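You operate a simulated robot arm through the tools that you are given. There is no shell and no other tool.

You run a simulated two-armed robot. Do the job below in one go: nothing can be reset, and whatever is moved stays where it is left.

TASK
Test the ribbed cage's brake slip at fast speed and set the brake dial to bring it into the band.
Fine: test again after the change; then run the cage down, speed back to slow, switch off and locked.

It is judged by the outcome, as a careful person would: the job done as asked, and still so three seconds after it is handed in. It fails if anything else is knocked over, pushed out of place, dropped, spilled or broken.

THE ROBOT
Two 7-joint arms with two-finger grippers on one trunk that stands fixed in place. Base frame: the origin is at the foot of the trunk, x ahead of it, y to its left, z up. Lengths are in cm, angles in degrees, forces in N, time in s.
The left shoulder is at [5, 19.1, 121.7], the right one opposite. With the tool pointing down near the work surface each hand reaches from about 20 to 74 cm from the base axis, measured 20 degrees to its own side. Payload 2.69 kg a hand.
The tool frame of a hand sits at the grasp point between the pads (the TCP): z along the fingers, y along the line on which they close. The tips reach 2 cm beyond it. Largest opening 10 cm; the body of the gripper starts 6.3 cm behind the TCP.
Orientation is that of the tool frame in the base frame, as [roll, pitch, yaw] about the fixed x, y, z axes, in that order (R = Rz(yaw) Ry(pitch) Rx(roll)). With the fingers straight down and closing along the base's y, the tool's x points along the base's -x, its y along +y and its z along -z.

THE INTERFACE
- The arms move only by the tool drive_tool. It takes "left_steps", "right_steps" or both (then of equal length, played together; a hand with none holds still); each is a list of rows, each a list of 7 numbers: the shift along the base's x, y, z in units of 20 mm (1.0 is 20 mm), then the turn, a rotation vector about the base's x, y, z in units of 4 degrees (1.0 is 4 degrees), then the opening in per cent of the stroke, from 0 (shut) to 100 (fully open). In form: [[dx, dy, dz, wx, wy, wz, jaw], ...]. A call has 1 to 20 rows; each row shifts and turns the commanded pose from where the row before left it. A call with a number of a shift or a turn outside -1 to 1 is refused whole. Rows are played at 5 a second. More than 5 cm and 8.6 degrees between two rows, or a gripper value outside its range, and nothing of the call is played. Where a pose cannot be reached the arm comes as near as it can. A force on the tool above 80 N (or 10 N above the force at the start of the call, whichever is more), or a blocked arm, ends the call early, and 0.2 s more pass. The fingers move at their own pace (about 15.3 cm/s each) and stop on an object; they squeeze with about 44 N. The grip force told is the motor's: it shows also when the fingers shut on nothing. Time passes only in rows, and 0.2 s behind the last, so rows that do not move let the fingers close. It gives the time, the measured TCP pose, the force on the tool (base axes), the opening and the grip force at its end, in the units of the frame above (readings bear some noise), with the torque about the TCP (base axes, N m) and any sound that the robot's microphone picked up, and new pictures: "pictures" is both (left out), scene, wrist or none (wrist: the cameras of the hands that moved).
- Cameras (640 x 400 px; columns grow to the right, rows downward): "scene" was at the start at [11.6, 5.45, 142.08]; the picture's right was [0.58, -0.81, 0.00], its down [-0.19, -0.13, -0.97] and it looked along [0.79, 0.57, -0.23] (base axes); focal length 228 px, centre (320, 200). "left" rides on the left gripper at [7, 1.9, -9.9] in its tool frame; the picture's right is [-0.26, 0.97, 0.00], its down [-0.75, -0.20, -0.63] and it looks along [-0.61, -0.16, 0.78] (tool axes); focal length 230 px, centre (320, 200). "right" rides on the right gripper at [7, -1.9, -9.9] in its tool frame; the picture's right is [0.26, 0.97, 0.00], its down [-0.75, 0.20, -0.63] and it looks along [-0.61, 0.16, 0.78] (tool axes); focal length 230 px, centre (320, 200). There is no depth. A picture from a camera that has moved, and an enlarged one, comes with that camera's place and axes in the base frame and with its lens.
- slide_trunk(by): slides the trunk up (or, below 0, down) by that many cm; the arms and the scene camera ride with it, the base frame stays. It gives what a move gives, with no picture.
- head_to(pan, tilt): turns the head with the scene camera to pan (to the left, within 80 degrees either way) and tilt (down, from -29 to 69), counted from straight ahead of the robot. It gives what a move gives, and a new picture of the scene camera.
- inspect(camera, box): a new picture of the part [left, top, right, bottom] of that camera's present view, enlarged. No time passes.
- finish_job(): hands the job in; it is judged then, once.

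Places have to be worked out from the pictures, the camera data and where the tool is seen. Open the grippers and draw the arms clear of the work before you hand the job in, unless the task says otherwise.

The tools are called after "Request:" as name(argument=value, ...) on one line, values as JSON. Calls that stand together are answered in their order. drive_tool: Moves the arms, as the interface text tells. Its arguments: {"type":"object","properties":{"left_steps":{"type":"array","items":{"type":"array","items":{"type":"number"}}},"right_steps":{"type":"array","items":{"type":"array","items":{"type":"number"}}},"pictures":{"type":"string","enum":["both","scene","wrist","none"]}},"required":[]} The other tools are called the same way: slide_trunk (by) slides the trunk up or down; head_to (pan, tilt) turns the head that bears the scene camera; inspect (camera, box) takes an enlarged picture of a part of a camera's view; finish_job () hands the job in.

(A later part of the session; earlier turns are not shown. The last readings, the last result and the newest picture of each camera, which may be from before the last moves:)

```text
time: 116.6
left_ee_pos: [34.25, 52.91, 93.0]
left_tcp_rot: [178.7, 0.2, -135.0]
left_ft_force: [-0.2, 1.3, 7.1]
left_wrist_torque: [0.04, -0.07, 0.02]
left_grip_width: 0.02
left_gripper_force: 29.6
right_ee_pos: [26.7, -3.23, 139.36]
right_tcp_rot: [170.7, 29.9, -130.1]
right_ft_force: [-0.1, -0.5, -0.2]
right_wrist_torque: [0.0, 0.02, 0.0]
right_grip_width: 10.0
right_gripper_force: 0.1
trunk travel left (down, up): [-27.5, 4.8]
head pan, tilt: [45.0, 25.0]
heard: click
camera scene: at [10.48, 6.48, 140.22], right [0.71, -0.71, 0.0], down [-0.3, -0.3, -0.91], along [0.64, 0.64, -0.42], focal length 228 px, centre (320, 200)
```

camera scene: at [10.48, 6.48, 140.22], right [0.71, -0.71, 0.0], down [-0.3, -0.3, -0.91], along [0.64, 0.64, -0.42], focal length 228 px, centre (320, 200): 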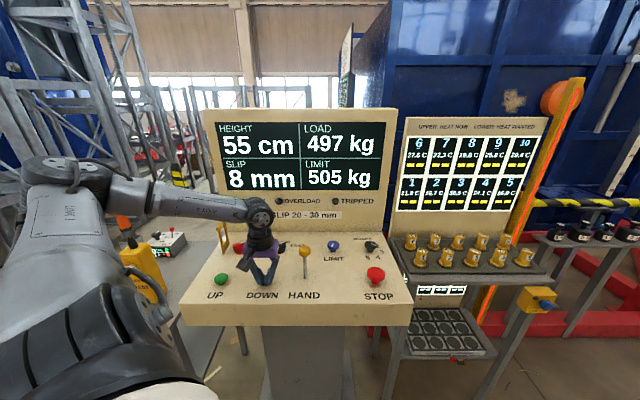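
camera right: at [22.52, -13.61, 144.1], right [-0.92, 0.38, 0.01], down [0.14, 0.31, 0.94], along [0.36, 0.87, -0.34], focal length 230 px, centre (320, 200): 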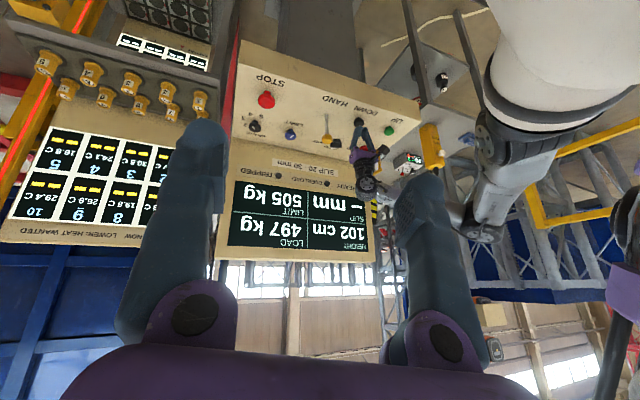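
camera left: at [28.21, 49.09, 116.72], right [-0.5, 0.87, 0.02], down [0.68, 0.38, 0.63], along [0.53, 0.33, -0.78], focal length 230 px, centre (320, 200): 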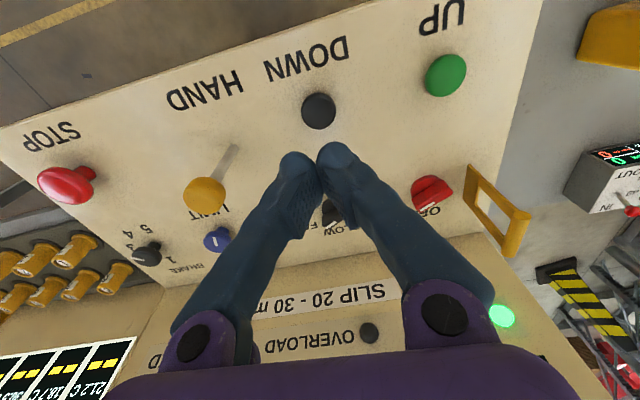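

The button is pressed (7 N, click) yet HEIGHT holds at 55. The cage may be at the bottom of its travel, which would make the 8 mm reading invalid. I'll release and look at the cage itself.

Request:
drive_tool(left_steps=[[0, 0, 0.75, 0, 0, 0, 0], [0, 0, 0.75, 0, 0, 0, 0], [0, 0, 0, 0, 0, 0, 0]], pictures="none")

Request:
head_to(pan=15, tilt=20)

Request:
inspect(camera="scene", box=[280, 60, 600, 360])

```text
time: 117.4
left_ee_pos: [34.26, 52.64, 95.84]
left_tcp_rot: [178.8, 0.0, -135.0]
left_ft_force: [-0.1, -0.9, -0.1]
left_wrist_torque: [0.03, -0.05, -0.02]
left_grip_width: 0.0
left_gripper_force: 29.9
right_ee_pos: [26.76, -3.24, 139.36]
right_tcp_rot: [170.7, 29.8, -130.1]
right_ft_force: [0.0, -0.7, -0.3]
right_wrist_torque: [0.0, 0.01, -0.01]
right_grip_width: 10.0
right_gripper_force: 0.0
trunk travel left (down, up): [-27.5, 4.8]
head pan, tilt: [45.0, 25.0]
```

```text
time: 118.4
left_ee_pos: [34.34, 52.7, 95.91]
left_tcp_rot: [178.9, 0.0, -135.0]
left_ft_force: [0.3, -0.2, -0.9]
left_wrist_torque: [0.0, 0.02, 0.01]
left_grip_width: 0.0
left_gripper_force: 29.1
right_ee_pos: [26.69, -3.18, 139.31]
right_tcp_rot: [170.5, 29.8, -130.1]
right_ft_force: [-0.2, 0.5, -0.2]
right_wrist_torque: [0.0, -0.02, 0.0]
right_grip_width: 10.0
right_gripper_force: 0.0
trunk travel left (down, up): [-27.5, 4.8]
head pan, tilt: [15.0, 20.0]
camera scene: at [13.0, 2.45, 141.0], right [0.26, -0.97, 0.0], down [-0.33, -0.09, -0.94], along [0.91, 0.24, -0.34], focal length 228 px, centre (320, 200)
```

scene: 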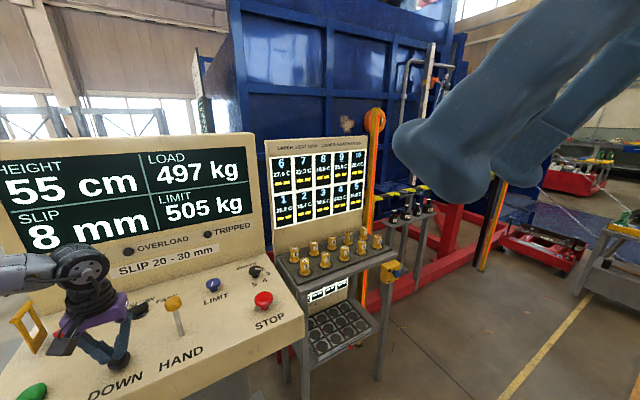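

```text
1.33 times, centred on (440, 210) of scene
camera zoom: at [13.0, 2.45, 141.0], right [0.26, -0.97, 0.0], down [-0.33, -0.09, -0.94], along [0.91, 0.24, -0.34], focal length 304 px, centre (160, 187)
```

zoom: 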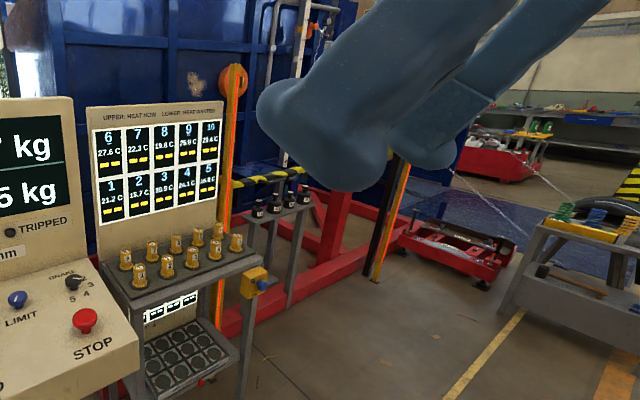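

I'll look closer at the cage's lower edge and the height scale beside it.

Request:
inspect(camera="scene", box=[370, 30, 490, 200])

Request:
inspect(camera="scene", box=[220, 100, 420, 300])

```text
2.35 times, centred on (430, 115) of scene
camera zoom: at [13.0, 2.45, 141.0], right [0.26, -0.97, 0.0], down [-0.33, -0.09, -0.94], along [0.91, 0.24, -0.34], focal length 536 px, centre (61, 400)
```

zoom: 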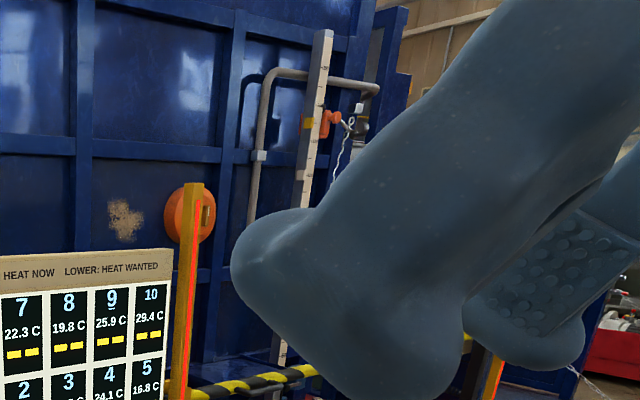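

```text
2.00 times, centred on (320, 200) of scene
camera zoom: at [13.0, 2.45, 141.0], right [0.26, -0.97, 0.0], down [-0.33, -0.09, -0.94], along [0.91, 0.24, -0.34], focal length 455 px, centre (320, 200)
```

zoom: 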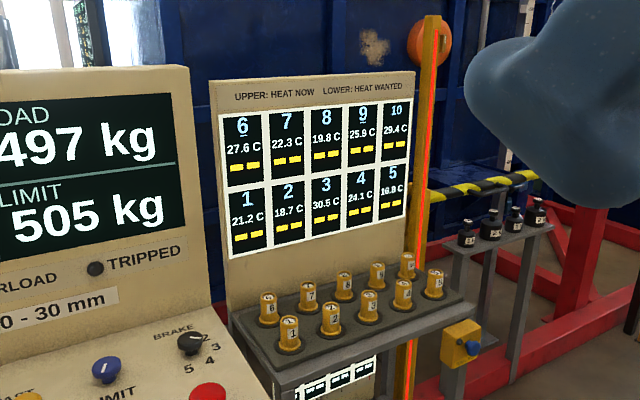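

The cage seems to have reached its lower end (55 cm), which cut off the last slip. I need height for a valid test, and with load so near the limit I'll lift at SLOW. I'll bring the hand over the speed knob with the right finger outside the pointer.

Request:
head_to(pan=45, tilt=25)

Request:
drive_tool(left_steps=[[0, 0, 1, 0, 0, 0, 0], [0, 0, 1, 0, 0, 0, 0], [0, 0, 1, 0, 0, 0, 0], [0, 0, 1, 0, 0, 0, 0], [0, 0, 1, 0, 0, 0, 0], [0.854, 0.706, 0, 0, 0, 0, 20], [0.854, 0.706, 0, 0, 0, 0, 40], [0.854, 0.706, 0, 0, 0, 0, 60], [0.854, 0.706, 0, 0, 0, 0, 60], [0.854, 0.706, 0, 0, 0, 0, 60], [0.854, 0.706, 0, 0, 0, 0, 60], [0.854, 0.706, 0, 0, 0, 0, 60], [0.854, 0.706, 0, 0, 0, 0, 60], [0, 0, -0.87, 0, 0, 0, 60], [0, 0, -0.87, 0, 0, 0, 60], [0, 0, -0.87, 0, 0, 0, 60], [0, 0, -0.87, 0, 0, 0, 60], [0, 0, -0.87, 0, 0, 0, 60], [0, 0, -0.6, 0, 0, 0, 60], [0, 0, 0, 0, 0, 0, 60]], pictures="both")

Request:
inspect(camera="scene", box=[220, 180, 320, 260])

```text
time: 119.3
left_ee_pos: [34.23, 52.75, 95.89]
left_tcp_rot: [178.8, 0.0, -135.0]
left_ft_force: [-0.1, 0.4, -0.6]
left_wrist_torque: [0.0, 0.0, 0.0]
left_grip_width: 0.0
left_gripper_force: 29.9
right_ee_pos: [26.71, -3.28, 139.34]
right_tcp_rot: [170.6, 29.8, -130.1]
right_ft_force: [-0.1, 0.8, 0.6]
right_wrist_torque: [-0.04, 0.02, -0.01]
right_grip_width: 9.96
right_gripper_force: 0.1
trunk travel left (down, up): [-27.5, 4.8]
head pan, tilt: [45.0, 25.0]
camera scene: at [10.53, 6.53, 140.2], right [0.71, -0.71, 0.0], down [-0.3, -0.3, -0.91], along [0.64, 0.64, -0.42], focal length 228 px, centre (320, 200)
```

scene: 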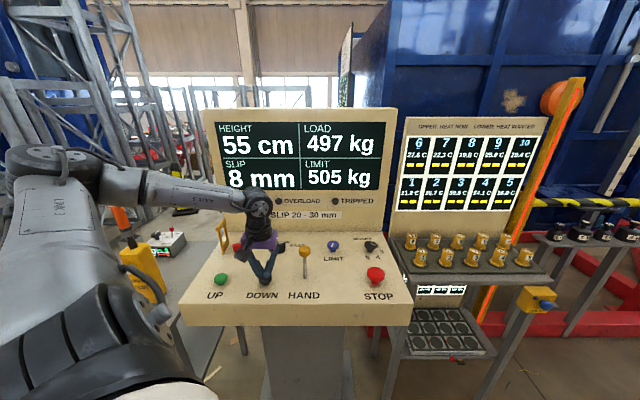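

```text
time: 123.5
left_ee_pos: [47.92, 63.94, 96.0]
left_tcp_rot: [178.9, 0.0, -135.0]
left_ft_force: [0.0, 1.0, 0.7]
left_wrist_torque: [0.02, -0.01, -0.03]
left_grip_width: 5.98
left_gripper_force: 0.0
right_ee_pos: [26.66, -3.34, 139.4]
right_tcp_rot: [170.6, 29.9, -130.2]
right_ft_force: [-0.2, 0.2, 0.8]
right_wrist_torque: [-0.02, -0.02, -0.01]
right_grip_width: 10.0
right_gripper_force: 0.1
trunk travel left (down, up): [-27.5, 4.8]
head pan, tilt: [45.0, 25.0]
camera scene: at [10.51, 6.53, 140.2], right [0.71, -0.71, 0.0], down [-0.3, -0.3, -0.91], along [0.64, 0.64, -0.42], focal length 228 px, centre (320, 200)
camera left: at [41.92, 60.28, 105.84], right [-0.5, 0.87, 0.02], down [0.68, 0.38, 0.63], along [0.53, 0.33, -0.78], focal length 230 px, centre (320, 200)
```

scene: 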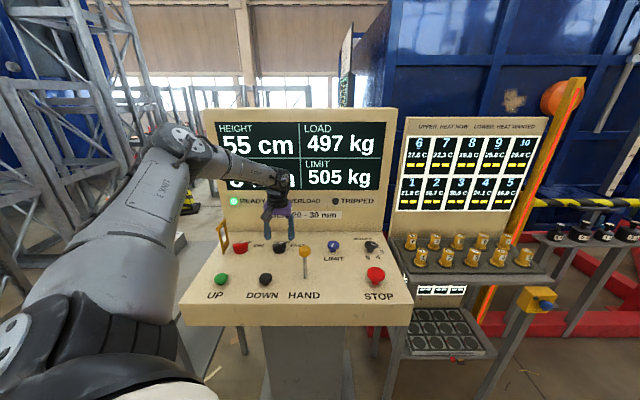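
left: 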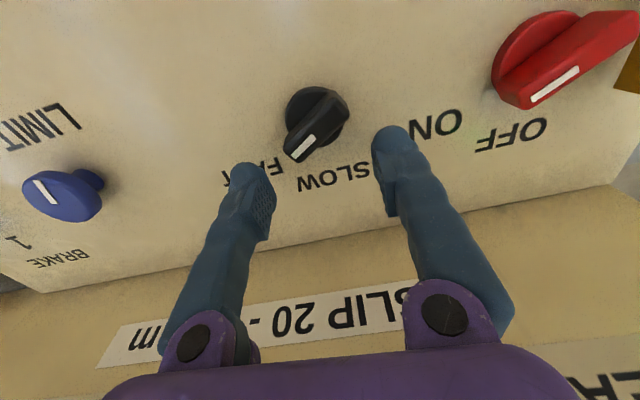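

```text
5.00 times, centred on (270, 220) of scene
camera zoom: at [10.51, 6.53, 140.2], right [0.71, -0.71, 0.0], down [-0.3, -0.3, -0.91], along [0.64, 0.64, -0.42], focal length 1138 px, centre (570, 100)
```

zoom: 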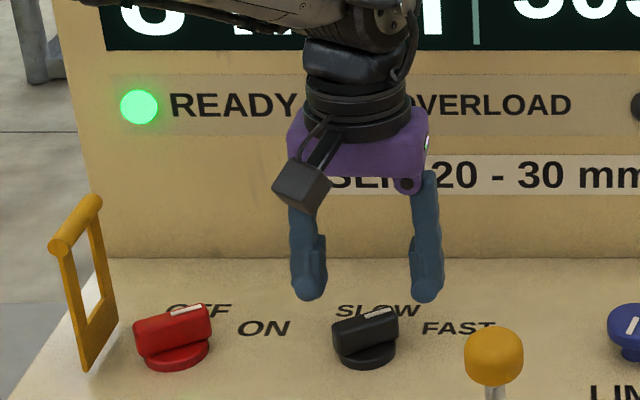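

READY is lit; the right finger stands just outside the FAST-pointing flag. I'll shift slightly toward me, lower, and push the flag left to SLOW.

Request:
drive_tool(left_steps=[[-0.2, -0.2, -0.5, 0, 0, 0, 60], [0, 0, -0.65, 0, 0, 0, 60], [-0.106, 0.106, 0, 0, 0, 0, 60], [-0.106, 0.106, 0, 0, 0, 0, 60], [-0.106, 0.106, 0, 0, 0, 0, 60], [-0.106, 0.106, 0, 0, 0, 0, 60], [-0.106, 0.106, 0, 0, 0, 0, 60], [-0.106, 0.106, 0, 0, 0, 0, 60], [-0.106, 0.106, 0, 0, 0, 0, 60], [-0.106, 0.106, 0, 0, 0, 0, 60], [-0.106, 0.106, 0, 0, 0, 0, 60]], pictures="wrist")

Request:
inspect(camera="scene", box=[220, 180, 320, 260])

```text
time: 125.9
left_ee_pos: [45.69, 65.75, 93.61]
left_tcp_rot: [178.7, 0.0, -134.9]
left_ft_force: [13.8, -7.9, -2.0]
left_wrist_torque: [-0.07, -0.21, 0.21]
left_grip_width: 7.03
left_gripper_force: 7.4
right_ee_pos: [26.84, -3.12, 139.34]
right_tcp_rot: [170.5, 29.8, -130.1]
right_ft_force: [-0.1, 0.1, 0.1]
right_wrist_torque: [-0.04, 0.0, -0.03]
right_grip_width: 9.97
right_gripper_force: 0.1
trunk travel left (down, up): [-27.5, 4.8]
head pan, tilt: [45.0, 25.0]
camera left: at [39.53, 61.95, 103.57], right [-0.5, 0.86, 0.02], down [0.68, 0.38, 0.62], along [0.53, 0.33, -0.78], focal length 230 px, centre (320, 200)
```

left: 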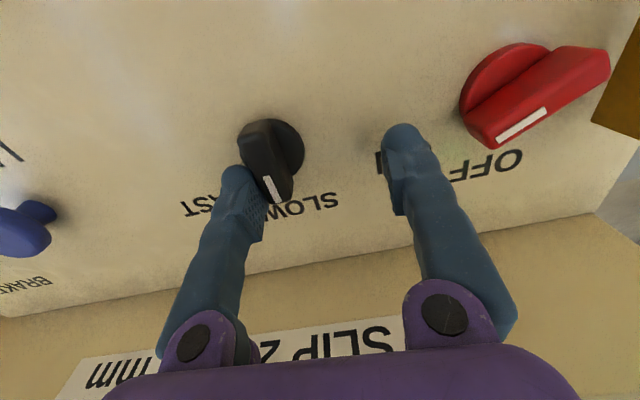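

```text
5.00 times, centred on (270, 220) of scene
camera zoom: at [10.56, 6.51, 140.21], right [0.71, -0.71, 0.0], down [-0.3, -0.3, -0.91], along [0.64, 0.64, -0.42], focal length 1138 px, centre (570, 100)
```

zoom: 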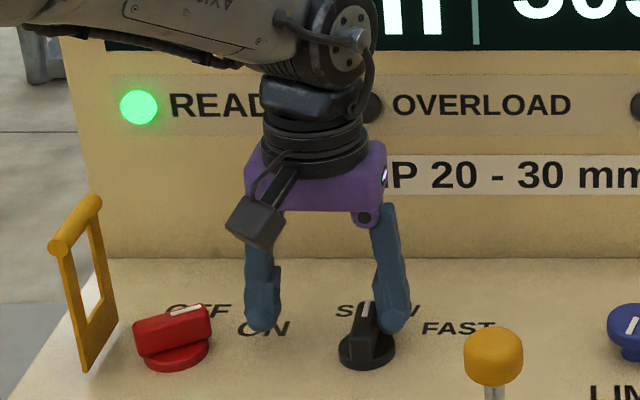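

The speed flag is back at SLOW with READY lit. I'll back off, rise, close the jaws and go over the green UP button at about (25.3, 62.0).

Request:
drive_tool(left_steps=[[0.14, -0.14, 0, 0, 0, 0, 60], [0.14, -0.14, 0, 0, 0, 0, 60], [0, 0, 1, 0, 0, 0, 60], [0, 0, 1, 0, 0, 0, 60], [0, 0, 1, 0, 0, 0, 40], [0, 0, 1, 0, 0, 0, 20], [0, 0, 1, 0, 0, 0, 0], [0, 0, 1, 0, 0, 0, 0], [-0.95, -0.145, 0, 0, 0, 0, 0], [-0.95, -0.145, 0, 0, 0, 0, 0], [-0.95, -0.145, 0, 0, 0, 0, 0], [-0.95, -0.145, 0, 0, 0, 0, 0], [-0.95, -0.145, 0, 0, 0, 0, 0], [-0.95, -0.145, 0, 0, 0, 0, 0], [-0.95, -0.145, 0, 0, 0, 0, 0], [-0.95, -0.145, 0, 0, 0, 0, 0], [-0.95, -0.145, 0, 0, 0, 0, 0], [-0.95, -0.145, 0, 0, 0, 0, 0], [-0.95, -0.145, 0, 0, 0, 0, 0], [0, 0, 0, 0, 0, 0, 0]], pictures="both")

Request:
inspect(camera="scene", box=[190, 180, 320, 290])

```text
time: 130.1
left_ee_pos: [25.23, 61.8, 105.7]
left_tcp_rot: [178.8, 0.0, -135.1]
left_ft_force: [0.5, -0.3, -0.1]
left_wrist_torque: [0.01, 0.03, 0.0]
left_grip_width: 0.0
left_gripper_force: 30.3
right_ee_pos: [26.81, -3.19, 139.25]
right_tcp_rot: [170.6, 29.9, -130.1]
right_ft_force: [0.9, -0.2, -0.3]
right_wrist_torque: [-0.02, -0.01, -0.05]
right_grip_width: 10.0
right_gripper_force: 0.2
trunk travel left (down, up): [-27.5, 4.8]
head pan, tilt: [45.0, 25.0]
camera scene: at [10.56, 6.56, 140.19], right [0.71, -0.71, 0.0], down [-0.3, -0.3, -0.91], along [0.64, 0.64, -0.42], focal length 228 px, centre (320, 200)
camera left: at [19.23, 58.04, 115.59], right [-0.5, 0.87, 0.02], down [0.68, 0.38, 0.63], along [0.53, 0.33, -0.78], focal length 230 px, centre (320, 200)
```

scene: 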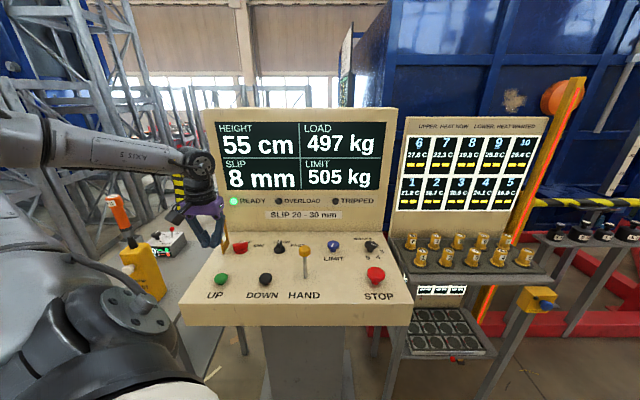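
left: 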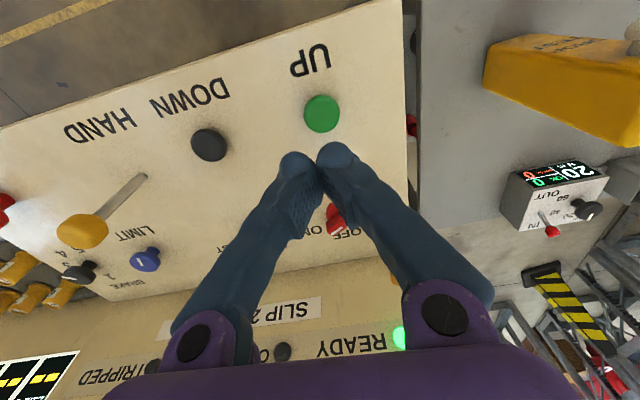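

```text
3.64 times, centred on (255, 235) of scene
camera zoom: at [10.56, 6.56, 140.19], right [0.71, -0.71, 0.0], down [-0.3, -0.3, -0.91], along [0.64, 0.64, -0.42], focal length 828 px, centre (556, 73)
```

zoom: 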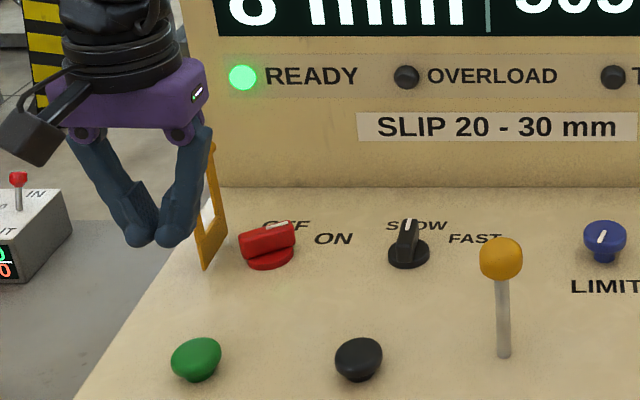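

UP is aligned the same way DOWN was, and the whole display is visible. I'll descend, press UP at SLOW for about a second and watch.

Request:
drive_tool(left_steps=[[0, 0, -0.99, 0, 0, 0, 0], [0, 0, -0.99, 0, 0, 0, 0], [0, 0, -0.99, 0, 0, 0, 0], [0, 0, -0.99, 0, 0, 0, 0], [0, 0, -0.99, 0, 0, 0, 0], [0, 0, -0.75, 0, 0, 0, 0], [0, 0, -0.65, 0, 0, 0, 0], [0, 0, 0, 0, 0, 0, 0], [0, 0, 0, 0, 0, 0, 0], [0, 0, 0, 0, 0, 0, 0], [0, 0, 0, 0, 0, 0, 0]], pictures="scene")

```text
time: 132.5
left_ee_pos: [25.41, 61.98, 93.02]
left_tcp_rot: [178.8, 0.1, -135.0]
left_ft_force: [0.6, 1.2, 2.2]
left_wrist_torque: [0.01, -0.05, 0.04]
left_grip_width: 0.0
left_gripper_force: 29.2
right_ee_pos: [26.82, -3.2, 139.32]
right_tcp_rot: [170.6, 29.8, -130.1]
right_ft_force: [0.1, 1.0, -0.2]
right_wrist_torque: [0.04, 0.03, 0.01]
right_grip_width: 10.0
right_gripper_force: 0.0
trunk travel left (down, up): [-27.5, 4.8]
head pan, tilt: [45.0, 25.0]
heard: click
camera scene: at [10.51, 6.52, 140.2], right [0.71, -0.71, 0.0], down [-0.3, -0.3, -0.91], along [0.64, 0.64, -0.42], focal length 228 px, centre (320, 200)
```

scene: 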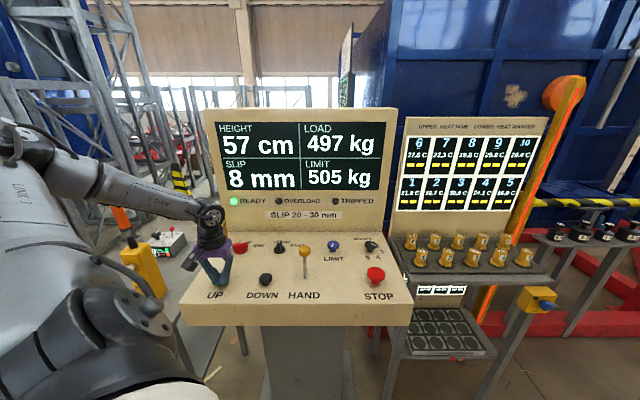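

HEIGHT rises (57), so 55 cm is indeed the lower end. I'll keep holding UP.

Request:
drive_tool(left_steps=[[0, 0, 0, 0, 0, 0, 0], [0, 0, 0, 0, 0, 0, 0], [0, 0, 0, 0, 0, 0, 0], [0, 0, 0, 0, 0, 0, 0], [0, 0, 0, 0, 0, 0, 0], [0, 0, 0, 0, 0, 0, 0], [0, 0, 0, 0, 0, 0, 0], [0, 0, 0, 0, 0, 0, 0], [0, 0, 0, 0, 0, 0, 0], [0, 0, 0, 0, 0, 0, 0], [0, 0, 0, 0, 0, 0, 0], [0, 0, 0, 0, 0, 0, 0], [0, 0, 0, 0, 0, 0, 0], [0, 0, 0, 0, 0, 0, 0], [0, 0, 0, 0, 0, 0, 0], [0, 0, 0, 0, 0, 0, 0], [0, 0, 0, 0, 0, 0, 0], [0, 0, 0, 0, 0, 0, 0], [0, 0, 0, 0, 0, 0, 0], [0, 0, 0, 0, 0, 0, 0]], pictures="scene")

```text
time: 136.7
left_ee_pos: [25.5, 61.8, 93.05]
left_tcp_rot: [178.8, 0.1, -135.0]
left_ft_force: [0.9, 0.2, 2.4]
left_wrist_torque: [0.01, -0.03, 0.03]
left_grip_width: 0.0
left_gripper_force: 29.5
right_ee_pos: [26.75, -3.3, 139.36]
right_tcp_rot: [170.7, 29.8, -130.1]
right_ft_force: [0.0, 0.2, -0.4]
right_wrist_torque: [-0.01, 0.0, 0.0]
right_grip_width: 10.0
right_gripper_force: 0.1
trunk travel left (down, up): [-27.5, 4.8]
head pan, tilt: [45.0, 25.0]
camera scene: at [10.52, 6.51, 140.2], right [0.71, -0.71, 0.0], down [-0.3, -0.3, -0.91], along [0.64, 0.64, -0.42], focal length 228 px, centre (320, 200)
```

scene: 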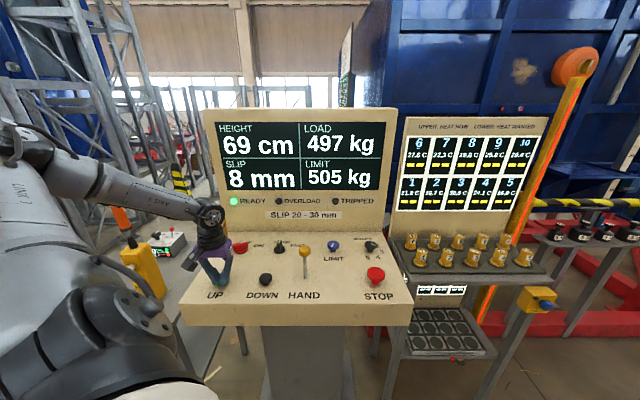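

SLOW lifts about 3 cm/s; 69 cm now. I'll keep holding to get back near the starting height.

Request:
drive_tool(left_steps=[[0, 0, 0, 0, 0, 0, 0], [0, 0, 0, 0, 0, 0, 0], [0, 0, 0, 0, 0, 0, 0], [0, 0, 0, 0, 0, 0, 0], [0, 0, 0, 0, 0, 0, 0], [0, 0, 0, 0, 0, 0, 0], [0, 0, 0, 0, 0, 0, 0], [0, 0, 0, 0, 0, 0, 0], [0, 0, 0, 0, 0, 0, 0], [0, 0, 0, 0, 0, 0, 0], [0, 0, 0, 0, 0, 0, 0], [0, 0, 0, 0, 0, 0, 0], [0, 0, 0, 0, 0, 0, 0], [0, 0, 0, 0, 0, 0, 0], [0, 0, 0, 0, 0, 0, 0], [0, 0, 0, 0, 0, 0, 0], [0, 0, 0, 0, 0, 0, 0], [0, 0, 0, 0, 0, 0, 0], [0, 0, 0, 0, 0, 0, 0], [0, 0, 0, 0, 0, 0, 0]], pictures="scene")

Request:
drive_tool(left_steps=[[0, 0, 0, 0, 0, 0, 0], [0, 0, 0, 0, 0, 0, 0], [0, 0, 0, 0, 0, 0, 0], [0, 0, 0, 0, 0, 0, 0], [0, 0, 0, 0, 0, 0, 0], [0, 0, 0, 0, 0, 0, 0], [0, 0, 0, 0, 0, 0, 0], [0, 0, 0, 0, 0, 0, 0], [0, 0, 0, 0, 0, 0, 0], [0, 0, 0, 0, 0, 0, 0], [0, 0, 0, 0, 0, 0, 0], [0, 0, 0, 0, 0, 0, 0], [0, 0, 0, 0, 0, 0, 0], [0, 0, 0, 0, 0, 0, 0], [0, 0, 0, 0, 0, 0, 0], [0, 0, 0, 0, 0, 0, 0], [0, 0, 0, 0, 0, 0, 0], [0, 0, 0, 0, 0, 0, 0], [0, 0, 0, 0, 0, 0, 0], [0, 0, 0, 0, 0, 0, 0]], pictures="scene")

```text
time: 140.9
left_ee_pos: [25.25, 61.88, 93.05]
left_tcp_rot: [178.9, 0.1, -134.9]
left_ft_force: [1.1, -0.8, 2.5]
left_wrist_torque: [0.0, -0.03, -0.03]
left_grip_width: 0.0
left_gripper_force: 29.2
right_ee_pos: [26.69, -3.15, 139.22]
right_tcp_rot: [170.6, 29.9, -130.1]
right_ft_force: [-0.3, 0.4, -0.1]
right_wrist_torque: [0.0, 0.02, 0.0]
right_grip_width: 10.0
right_gripper_force: 0.1
trunk travel left (down, up): [-27.5, 4.8]
head pan, tilt: [45.0, 25.0]
camera scene: at [10.51, 6.51, 140.2], right [0.71, -0.71, 0.0], down [-0.3, -0.3, -0.91], along [0.64, 0.64, -0.42], focal length 228 px, centre (320, 200)
```

scene: 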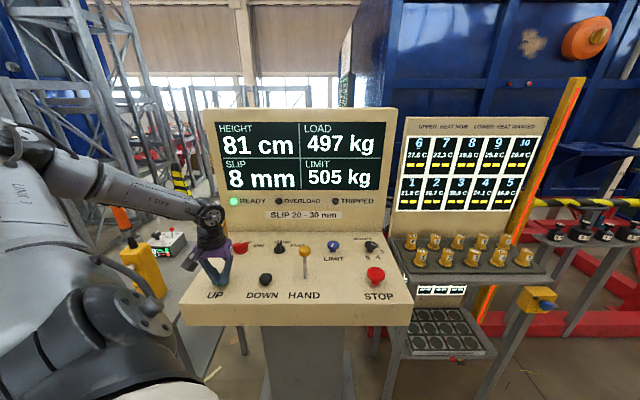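

```text
time: 145.1
left_ee_pos: [25.38, 61.73, 93.05]
left_tcp_rot: [178.8, 0.1, -135.0]
left_ft_force: [0.4, -0.2, 2.8]
left_wrist_torque: [0.0, -0.01, -0.02]
left_grip_width: 0.0
left_gripper_force: 29.3
right_ee_pos: [26.77, -3.25, 139.33]
right_tcp_rot: [170.7, 29.9, -130.0]
right_ft_force: [-0.5, 0.2, -0.3]
right_wrist_torque: [0.03, 0.0, 0.02]
right_grip_width: 9.99
right_gripper_force: 0.1
trunk travel left (down, up): [-27.5, 4.8]
head pan, tilt: [45.0, 25.0]
camera scene: at [10.51, 6.51, 140.2], right [0.71, -0.71, 0.0], down [-0.3, -0.3, -0.91], along [0.64, 0.64, -0.42], focal length 228 px, centre (320, 200)
```

scene: 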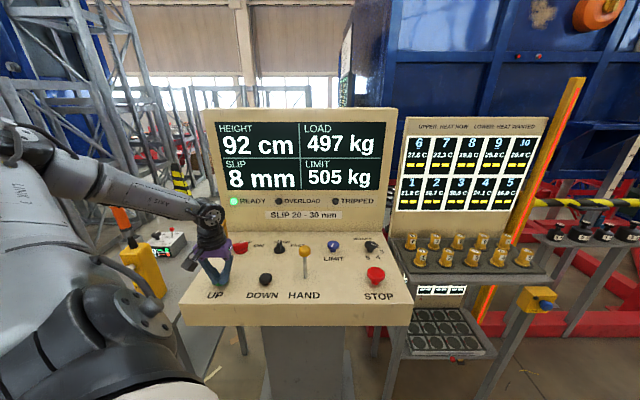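

92 cm, no overload. A few more seconds, then release and rise.

Request:
drive_tool(left_steps=[[0, 0, 0, 0, 0, 0, 0], [0, 0, 0, 0, 0, 0, 0], [0, 0, 0, 0, 0, 0, 0], [0, 0, 0, 0, 0, 0, 0], [0, 0, 0, 0, 0, 0, 0], [0, 0, 0, 0, 0, 0, 0], [0, 0, 0, 0, 0, 0, 0], [0, 0, 0, 0, 0, 0, 0], [0, 0, 0, 0, 0, 0, 0], [0, 0, 0, 0, 0, 0, 0], [0, 0, 0, 0, 0, 0, 0], [0, 0, 0, 0, 0, 0, 0], [0, 0, 0, 0, 0, 0, 0], [0, 0, 1, 0, 0, 0, 0], [0, 0, 1, 0, 0, 0, 0], [0, 0, 1, 0, 0, 0, 0], [0, 0, 1, 0, 0, 0, 0], [0, 0, 1, 0, 0, 0, 0], [0, 0, 1, 0, 0, 0, 0], [0, 0, 0.4, 0, 0, 0, 0]], pictures="scene")

Request:
inspect(camera="scene", box=[200, 100, 400, 290])

```text
time: 149.3
left_ee_pos: [25.34, 61.88, 105.85]
left_tcp_rot: [178.7, 0.0, -135.0]
left_ft_force: [-0.8, 0.3, -1.2]
left_wrist_torque: [-0.01, 0.01, -0.02]
left_grip_width: 0.02
left_gripper_force: 30.2
right_ee_pos: [26.7, -3.25, 139.46]
right_tcp_rot: [170.7, 29.8, -130.1]
right_ft_force: [-0.1, 0.6, -0.3]
right_wrist_torque: [-0.02, -0.01, 0.0]
right_grip_width: 10.02
right_gripper_force: 0.1
trunk travel left (down, up): [-27.5, 4.8]
head pan, tilt: [45.0, 25.0]
camera scene: at [10.52, 6.54, 140.2], right [0.71, -0.71, 0.0], down [-0.3, -0.3, -0.91], along [0.64, 0.64, -0.42], focal length 228 px, centre (320, 200)
```

scene: 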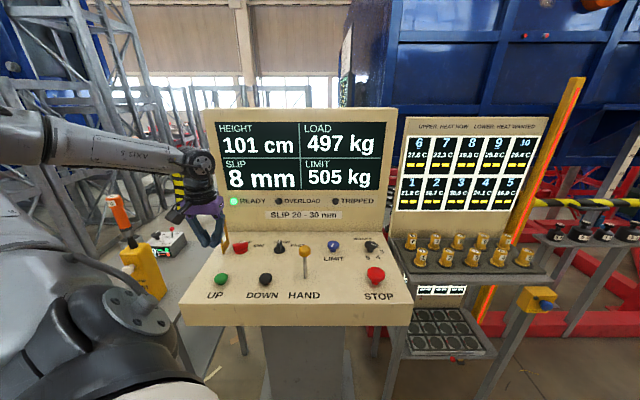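

```text
2.11 times, centred on (300, 195) of scene
camera zoom: at [10.52, 6.54, 140.2], right [0.71, -0.71, 0.0], down [-0.3, -0.3, -0.91], along [0.64, 0.64, -0.42], focal length 479 px, centre (362, 210)
```

zoom: 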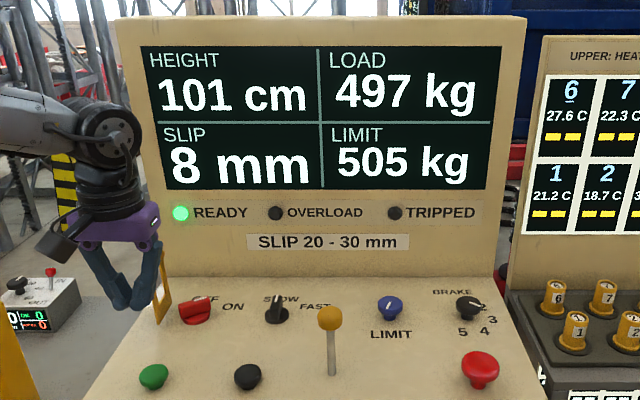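

Back at 101 cm with READY lit. Now speed to FAST again: hand over the speed knob with the left finger left of the flag.

Request:
drive_tool(left_steps=[[0.986, 0.041, 0, 0, 0, 0, 0], [0.986, 0.041, 0, 0, 0, 0, 0], [0.986, 0.041, 0, 0, 0, 0, 0], [0.986, 0.041, 0, 0, 0, 0, 20], [0.986, 0.041, 0, 0, 0, 0, 40], [0.986, 0.041, 0, 0, 0, 0, 60], [0.986, 0.041, 0, 0, 0, 0, 60], [0.986, 0.041, 0, 0, 0, 0, 60], [0.986, 0.041, 0, 0, 0, 0, 60], [0.986, 0.041, 0, 0, 0, 0, 60], [0.986, 0.041, 0, 0, 0, 0, 60], [0.986, 0.041, 0, 0, 0, 0, 60], [0, 0, -0.87, 0, 0, 0, 60], [0, 0, -0.87, 0, 0, 0, 60], [0, 0, -0.87, 0, 0, 0, 60], [0, 0, -0.87, 0, 0, 0, 60], [0, 0, -0.87, 0, 0, 0, 60], [0, 0, -0.6, 0, 0, 0, 60], [0, 0, 0, 0, 0, 0, 60]], pictures="wrist")

Request:
inspect(camera="scene", box=[220, 180, 320, 260])

```text
time: 153.3
left_ee_pos: [48.98, 62.86, 95.92]
left_tcp_rot: [178.8, 0.0, -135.0]
left_ft_force: [-0.5, 0.2, 0.3]
left_wrist_torque: [0.01, 0.02, -0.01]
left_grip_width: 5.99
left_gripper_force: 0.0
right_ee_pos: [26.72, -3.27, 139.41]
right_tcp_rot: [170.5, 29.9, -130.0]
right_ft_force: [-0.6, 0.7, -0.2]
right_wrist_torque: [0.02, 0.02, -0.02]
right_grip_width: 9.98
right_gripper_force: 0.0
trunk travel left (down, up): [-27.5, 4.8]
head pan, tilt: [45.0, 25.0]
camera left: at [42.84, 59.11, 105.78], right [-0.5, 0.87, 0.02], down [0.68, 0.38, 0.63], along [0.53, 0.33, -0.78], focal length 230 px, centre (320, 200)
```

left: 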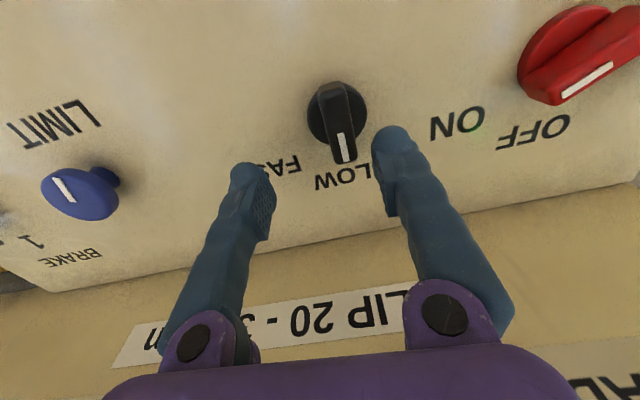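

```text
5.00 times, centred on (270, 220) of scene
camera zoom: at [10.51, 6.53, 140.2], right [0.71, -0.71, 0.0], down [-0.3, -0.3, -0.91], along [0.64, 0.64, -0.42], focal length 1138 px, centre (570, 100)
```

zoom: 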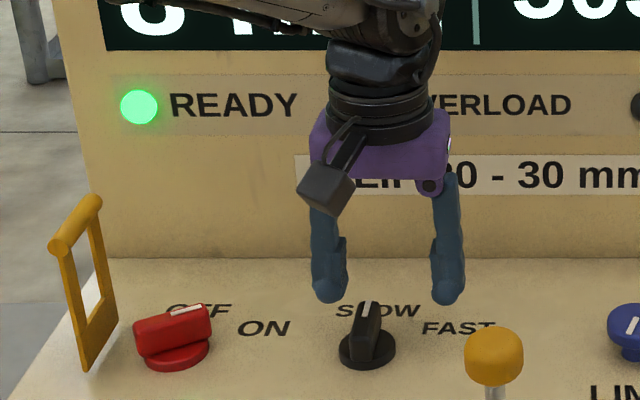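

Aligned. Lower 2.3 cm and push right to FAST, then back off and rise.

Request:
drive_tool(left_steps=[[0, 0, -0.6, 0, 0, 0, 60], [0, 0, -0.55, 0, 0, 0, 60], [0.112, -0.112, 0, 0, 0, 0, 60], [0.112, -0.112, 0, 0, 0, 0, 60], [0.112, -0.112, 0, 0, 0, 0, 60], [0.112, -0.112, 0, 0, 0, 0, 60], [0.112, -0.112, 0, 0, 0, 0, 60], [0.112, -0.112, 0, 0, 0, 0, 60], [0.112, -0.112, 0, 0, 0, 0, 60], [0.112, -0.112, 0, 0, 0, 0, 60], [0.112, -0.112, 0, 0, 0, 0, 60], [-0.15, 0.15, 0, 0, 0, 0, 60], [-0.15, 0.15, 0, 0, 0, 0, 60], [0, 0, 1, 0, 0, 0, 60], [0, 0, 1, 0, 0, 0, 60], [0, 0, 1, 0, 0, 0, 40], [0, 0, 1, 0, 0, 0, 20], [0, 0, 1, 0, 0, 0, 0], [0, 0, 1, 0, 0, 0, 0]], pictures="both")

Request:
inspect(camera="scene", box=[220, 180, 320, 260])

```text
time: 157.3
left_ee_pos: [50.23, 61.53, 105.86]
left_tcp_rot: [178.7, 0.1, -134.9]
left_ft_force: [-0.2, -0.3, -0.1]
left_wrist_torque: [0.02, -0.05, 0.02]
left_grip_width: 0.01
left_gripper_force: 29.3
right_ee_pos: [26.63, -3.38, 139.37]
right_tcp_rot: [170.6, 29.8, -130.2]
right_ft_force: [-0.5, 0.0, -0.2]
right_wrist_torque: [0.0, -0.02, 0.02]
right_grip_width: 10.01
right_gripper_force: 0.2
trunk travel left (down, up): [-27.5, 4.8]
head pan, tilt: [45.0, 25.0]
camera scene: at [10.48, 6.44, 140.21], right [0.71, -0.71, 0.0], down [-0.3, -0.3, -0.91], along [0.64, 0.64, -0.42], focal length 228 px, centre (320, 200)
camera left: at [44.22, 57.64, 115.62], right [-0.5, 0.87, 0.02], down [0.68, 0.38, 0.63], along [0.54, 0.33, -0.78], focal length 230 px, centre (320, 200)
```

scene: 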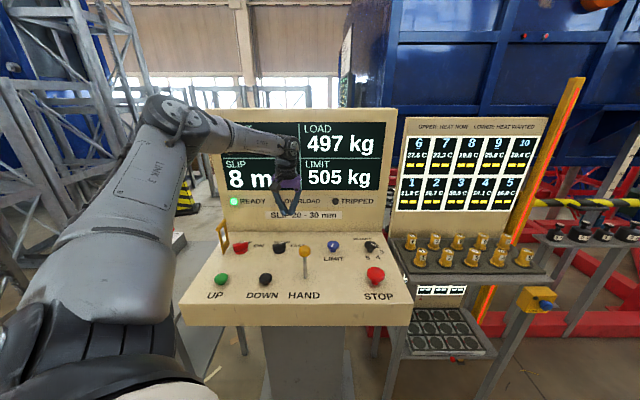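
left: 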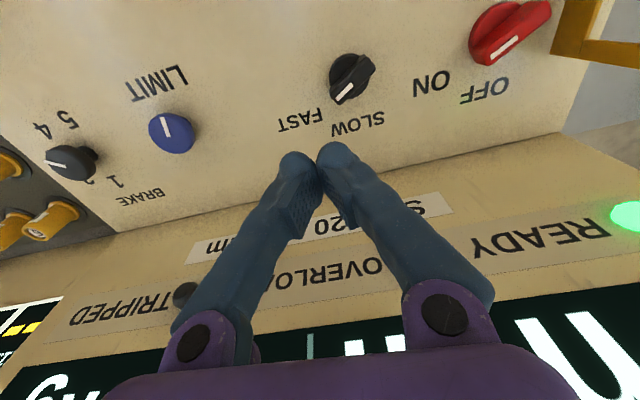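

```text
5.00 times, centred on (270, 220) of scene
camera zoom: at [10.48, 6.44, 140.21], right [0.71, -0.71, 0.0], down [-0.3, -0.3, -0.91], along [0.64, 0.64, -0.42], focal length 1138 px, centre (570, 100)
```

zoom: 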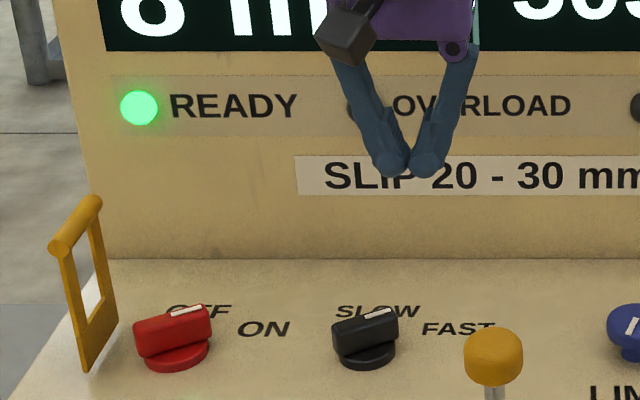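

Speed is at FAST and READY lit. Moving back to just above DOWN.

Request:
drive_tool(left_steps=[[-0.885, -0.485, 0, 0, 0, 0, 0], [-0.885, -0.485, 0, 0, 0, 0, 0], [-0.885, -0.485, 0, 0, 0, 0, 0], [-0.885, -0.485, 0, 0, 0, 0, 0], [-0.885, -0.485, 0, 0, 0, 0, 0], [-0.885, -0.485, 0, 0, 0, 0, 0], [-0.885, -0.485, 0, 0, 0, 0, 0], [-0.885, -0.485, 0, 0, 0, 0, 0], [-0.885, -0.485, 0, 0, 0, 0, 0], [0, 0, -1, 0, 0, 0, 0], [0, 0, -1, 0, 0, 0, 0], [0, 0, -1, 0, 0, 0, 0], [0, 0, -1, 0, 0, 0, 0], [0, 0, -1, 0, 0, 0, 0], [0, 0, 0, 0, 0, 0, 0]], pictures="both")

```text
time: 160.5
left_ee_pos: [34.48, 52.71, 95.59]
left_tcp_rot: [178.7, -0.1, -135.0]
left_ft_force: [0.3, -0.2, 0.5]
left_wrist_torque: [0.0, 0.02, 0.0]
left_grip_width: 0.0
left_gripper_force: 29.3
right_ee_pos: [26.75, -3.25, 139.44]
right_tcp_rot: [170.7, 29.9, -130.1]
right_ft_force: [0.3, -0.1, 0.2]
right_wrist_torque: [0.01, -0.02, 0.01]
right_grip_width: 10.0
right_gripper_force: 0.1
trunk travel left (down, up): [-27.5, 4.8]
head pan, tilt: [45.0, 25.0]
camera scene: at [10.51, 6.51, 140.2], right [0.71, -0.71, 0.0], down [-0.3, -0.3, -0.91], along [0.64, 0.64, -0.42], focal length 228 px, centre (320, 200)
camera left: at [28.37, 49.0, 105.46], right [-0.5, 0.87, 0.02], down [0.68, 0.38, 0.63], along [0.53, 0.33, -0.78], focal length 230 px, centre (320, 200)
```

scene: 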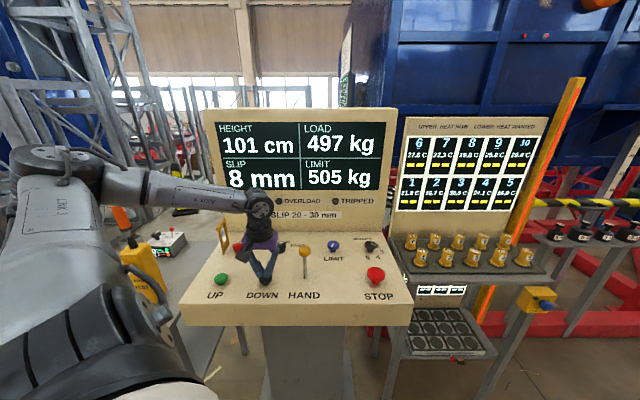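
left: 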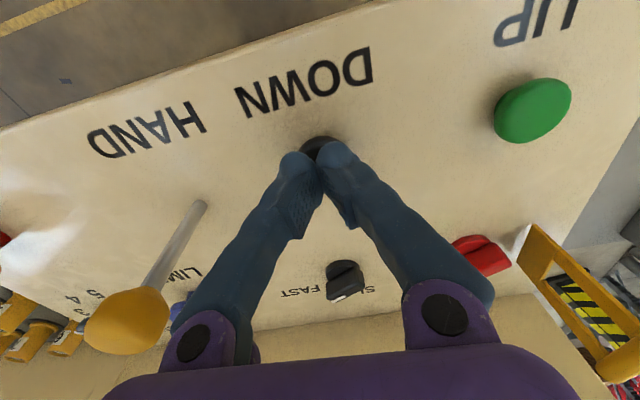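

Over DOWN at 101 cm. Running the FAST test: press about 1.3 s, release, wait and read.

Request:
drive_tool(left_steps=[[0, 0, -0.7, 0, 0, 0, 0], [0, 0, -0.62, 0, 0, 0, 0], [0, 0, 0, 0, 0, 0, 0], [0, 0, 0, 0, 0, 0, 0], [0, 0, 0, 0, 0, 0, 0], [0, 0, 0, 0, 0, 0, 0], [0, 0, 0, 0, 0, 0, 0], [0, 0, 0.7, 0, 0, 0, 0], [0, 0, 0.7, 0, 0, 0, 0], [0, 0, 0, 0, 0, 0, 0], [0, 0, 0, 0, 0, 0, 0], [0, 0, 0, 0, 0, 0, 0]], pictures="scene")

Request:
inspect(camera="scene", box=[200, 100, 400, 290])

```text
time: 163.1
left_ee_pos: [34.41, 52.65, 95.87]
left_tcp_rot: [178.8, 0.0, -135.0]
left_ft_force: [-0.7, 0.4, -0.6]
left_wrist_torque: [0.01, 0.02, -0.01]
left_grip_width: 0.0
left_gripper_force: 29.5
right_ee_pos: [26.71, -3.31, 139.47]
right_tcp_rot: [170.6, 29.8, -130.1]
right_ft_force: [-0.7, 0.0, -1.3]
right_wrist_torque: [0.0, 0.03, 0.0]
right_grip_width: 9.98
right_gripper_force: 0.1
trunk travel left (down, up): [-27.5, 4.8]
head pan, tilt: [45.0, 25.0]
heard: click
camera scene: at [10.53, 6.55, 140.2], right [0.71, -0.71, 0.0], down [-0.3, -0.3, -0.91], along [0.64, 0.64, -0.42], focal length 228 px, centre (320, 200)
```

scene: 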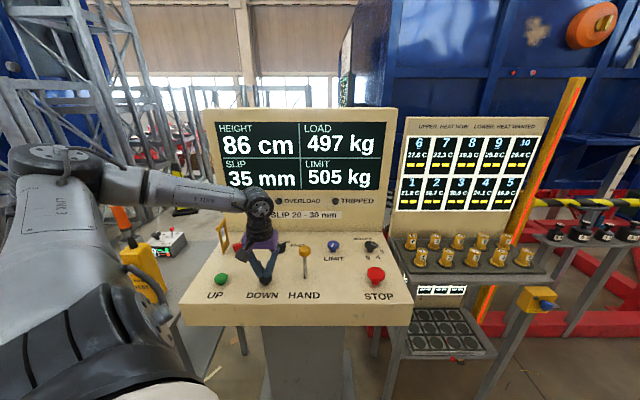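

```text
2.11 times, centred on (300, 195) of scene
camera zoom: at [10.53, 6.55, 140.2], right [0.71, -0.71, 0.0], down [-0.3, -0.3, -0.91], along [0.64, 0.64, -0.42], focal length 479 px, centre (362, 210)
```

zoom: 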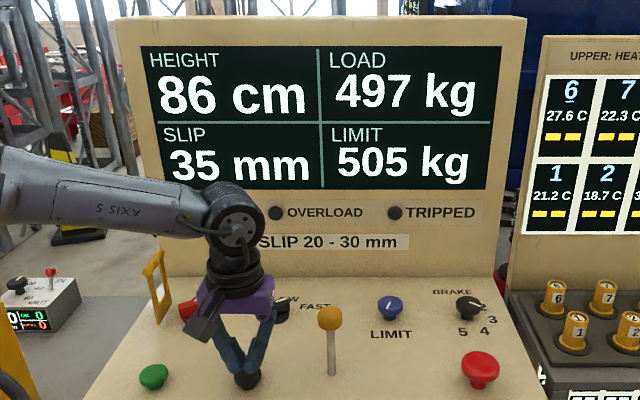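

Slip is again 35 mm, the same as before, so the dial works in steps, and this position still counts as 4. The 8 mm was just the bottom stop. I need a full step, so I'll turn to 5 in two bites. My grips show the knob centre is really at about (69.45, 40.37), so I'll arc around that.

Request:
drive_tool(left_steps=[[0, 0, 1, 0, 0, 0, 0], [0, 0, 1, 0, 0, 0, 0], [0, 0, 1, 0, 0, 0, 0], [0, 0, 1, 0, 0, 0, 0], [0, 0, 1, 0, 0, 0, 0], [1, -0.46, 0.34, 0.243, -0.243, -0.25, 0], [1, -0.46, 0.34, 0.243, -0.243, -0.25, 0], [1, -0.46, 0.34, 0.243, -0.243, -0.25, 0], [1, -0.46, 0.34, 0.243, -0.243, -0.25, 0], [1, -0.46, 0.34, 0.243, -0.243, -0.25, 0], [1, -0.46, 0.34, 0.243, -0.243, -0.25, 0], [1, -0.46, 0.34, 0.243, -0.243, -0.25, 0], [1, -0.46, 0.34, 0.243, -0.243, -0.25, 0], [1, -0.46, 0.34, 0.243, -0.243, -0.25, 0], [1, -0.46, 0.34, 0.243, -0.243, -0.25, 20], [1, -0.46, 0.34, 0.243, -0.243, -0.25, 40], [1, -0.46, 0.34, 0.243, -0.243, -0.25, 65], [1, -0.46, 0.34, 0.243, -0.243, -0.25, 65], [1, -0.46, 0.34, 0.243, -0.243, -0.25, 65], [1, -0.46, 0.34, 0.243, -0.243, -0.25, 65]], pictures="none")

Request:
slide_trunk(by=-18)

Request:
head_to(pan=45, tilt=18)

```text
time: 167.3
left_ee_pos: [64.53, 38.79, 116.03]
left_tcp_rot: [175.9, 20.3, -150.7]
left_ft_force: [-0.5, 0.0, 1.0]
left_wrist_torque: [0.0, 0.0, 0.0]
left_grip_width: 6.5
left_gripper_force: 0.1
right_ee_pos: [26.82, -3.17, 139.28]
right_tcp_rot: [170.5, 29.8, -130.1]
right_ft_force: [0.9, -0.4, -0.4]
right_wrist_torque: [-0.01, -0.01, -0.01]
right_grip_width: 9.99
right_gripper_force: 0.0
trunk travel left (down, up): [-27.5, 4.8]
head pan, tilt: [45.0, 25.0]
```

```text
time: 169.3
left_ee_pos: [64.43, 38.77, 97.95]
left_tcp_rot: [176.0, 20.4, -150.8]
left_ft_force: [-0.5, 0.2, 0.4]
left_wrist_torque: [0.01, 0.01, 0.0]
left_grip_width: 6.5
left_gripper_force: 0.0
right_ee_pos: [26.77, -3.2, 121.29]
right_tcp_rot: [170.5, 29.9, -130.1]
right_ft_force: [0.6, -0.5, -0.6]
right_wrist_torque: [0.01, -0.02, 0.04]
right_grip_width: 10.01
right_gripper_force: 0.0
trunk travel left (down, up): [-9.5, 22.8]
head pan, tilt: [45.0, 25.0]
```

```text
time: 170.0
left_ee_pos: [64.56, 38.82, 97.9]
left_tcp_rot: [176.0, 20.3, -150.7]
left_ft_force: [-0.2, -0.7, -0.1]
left_wrist_torque: [-0.02, -0.01, 0.01]
left_grip_width: 6.49
left_gripper_force: 0.0
right_ee_pos: [26.79, -3.17, 121.35]
right_tcp_rot: [170.6, 29.8, -130.1]
right_ft_force: [0.7, -0.2, 0.6]
right_wrist_torque: [-0.01, -0.04, 0.0]
right_grip_width: 10.02
right_gripper_force: 0.1
trunk travel left (down, up): [-9.5, 22.8]
head pan, tilt: [45.0, 18.0]
camera scene: at [10.61, 6.62, 123.33], right [0.71, -0.71, 0.0], down [-0.22, -0.22, -0.95], along [0.67, 0.67, -0.31], focal length 228 px, centre (320, 200)
```

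scene: 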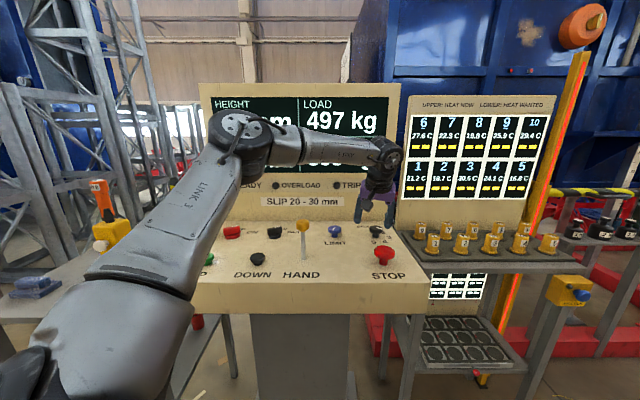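

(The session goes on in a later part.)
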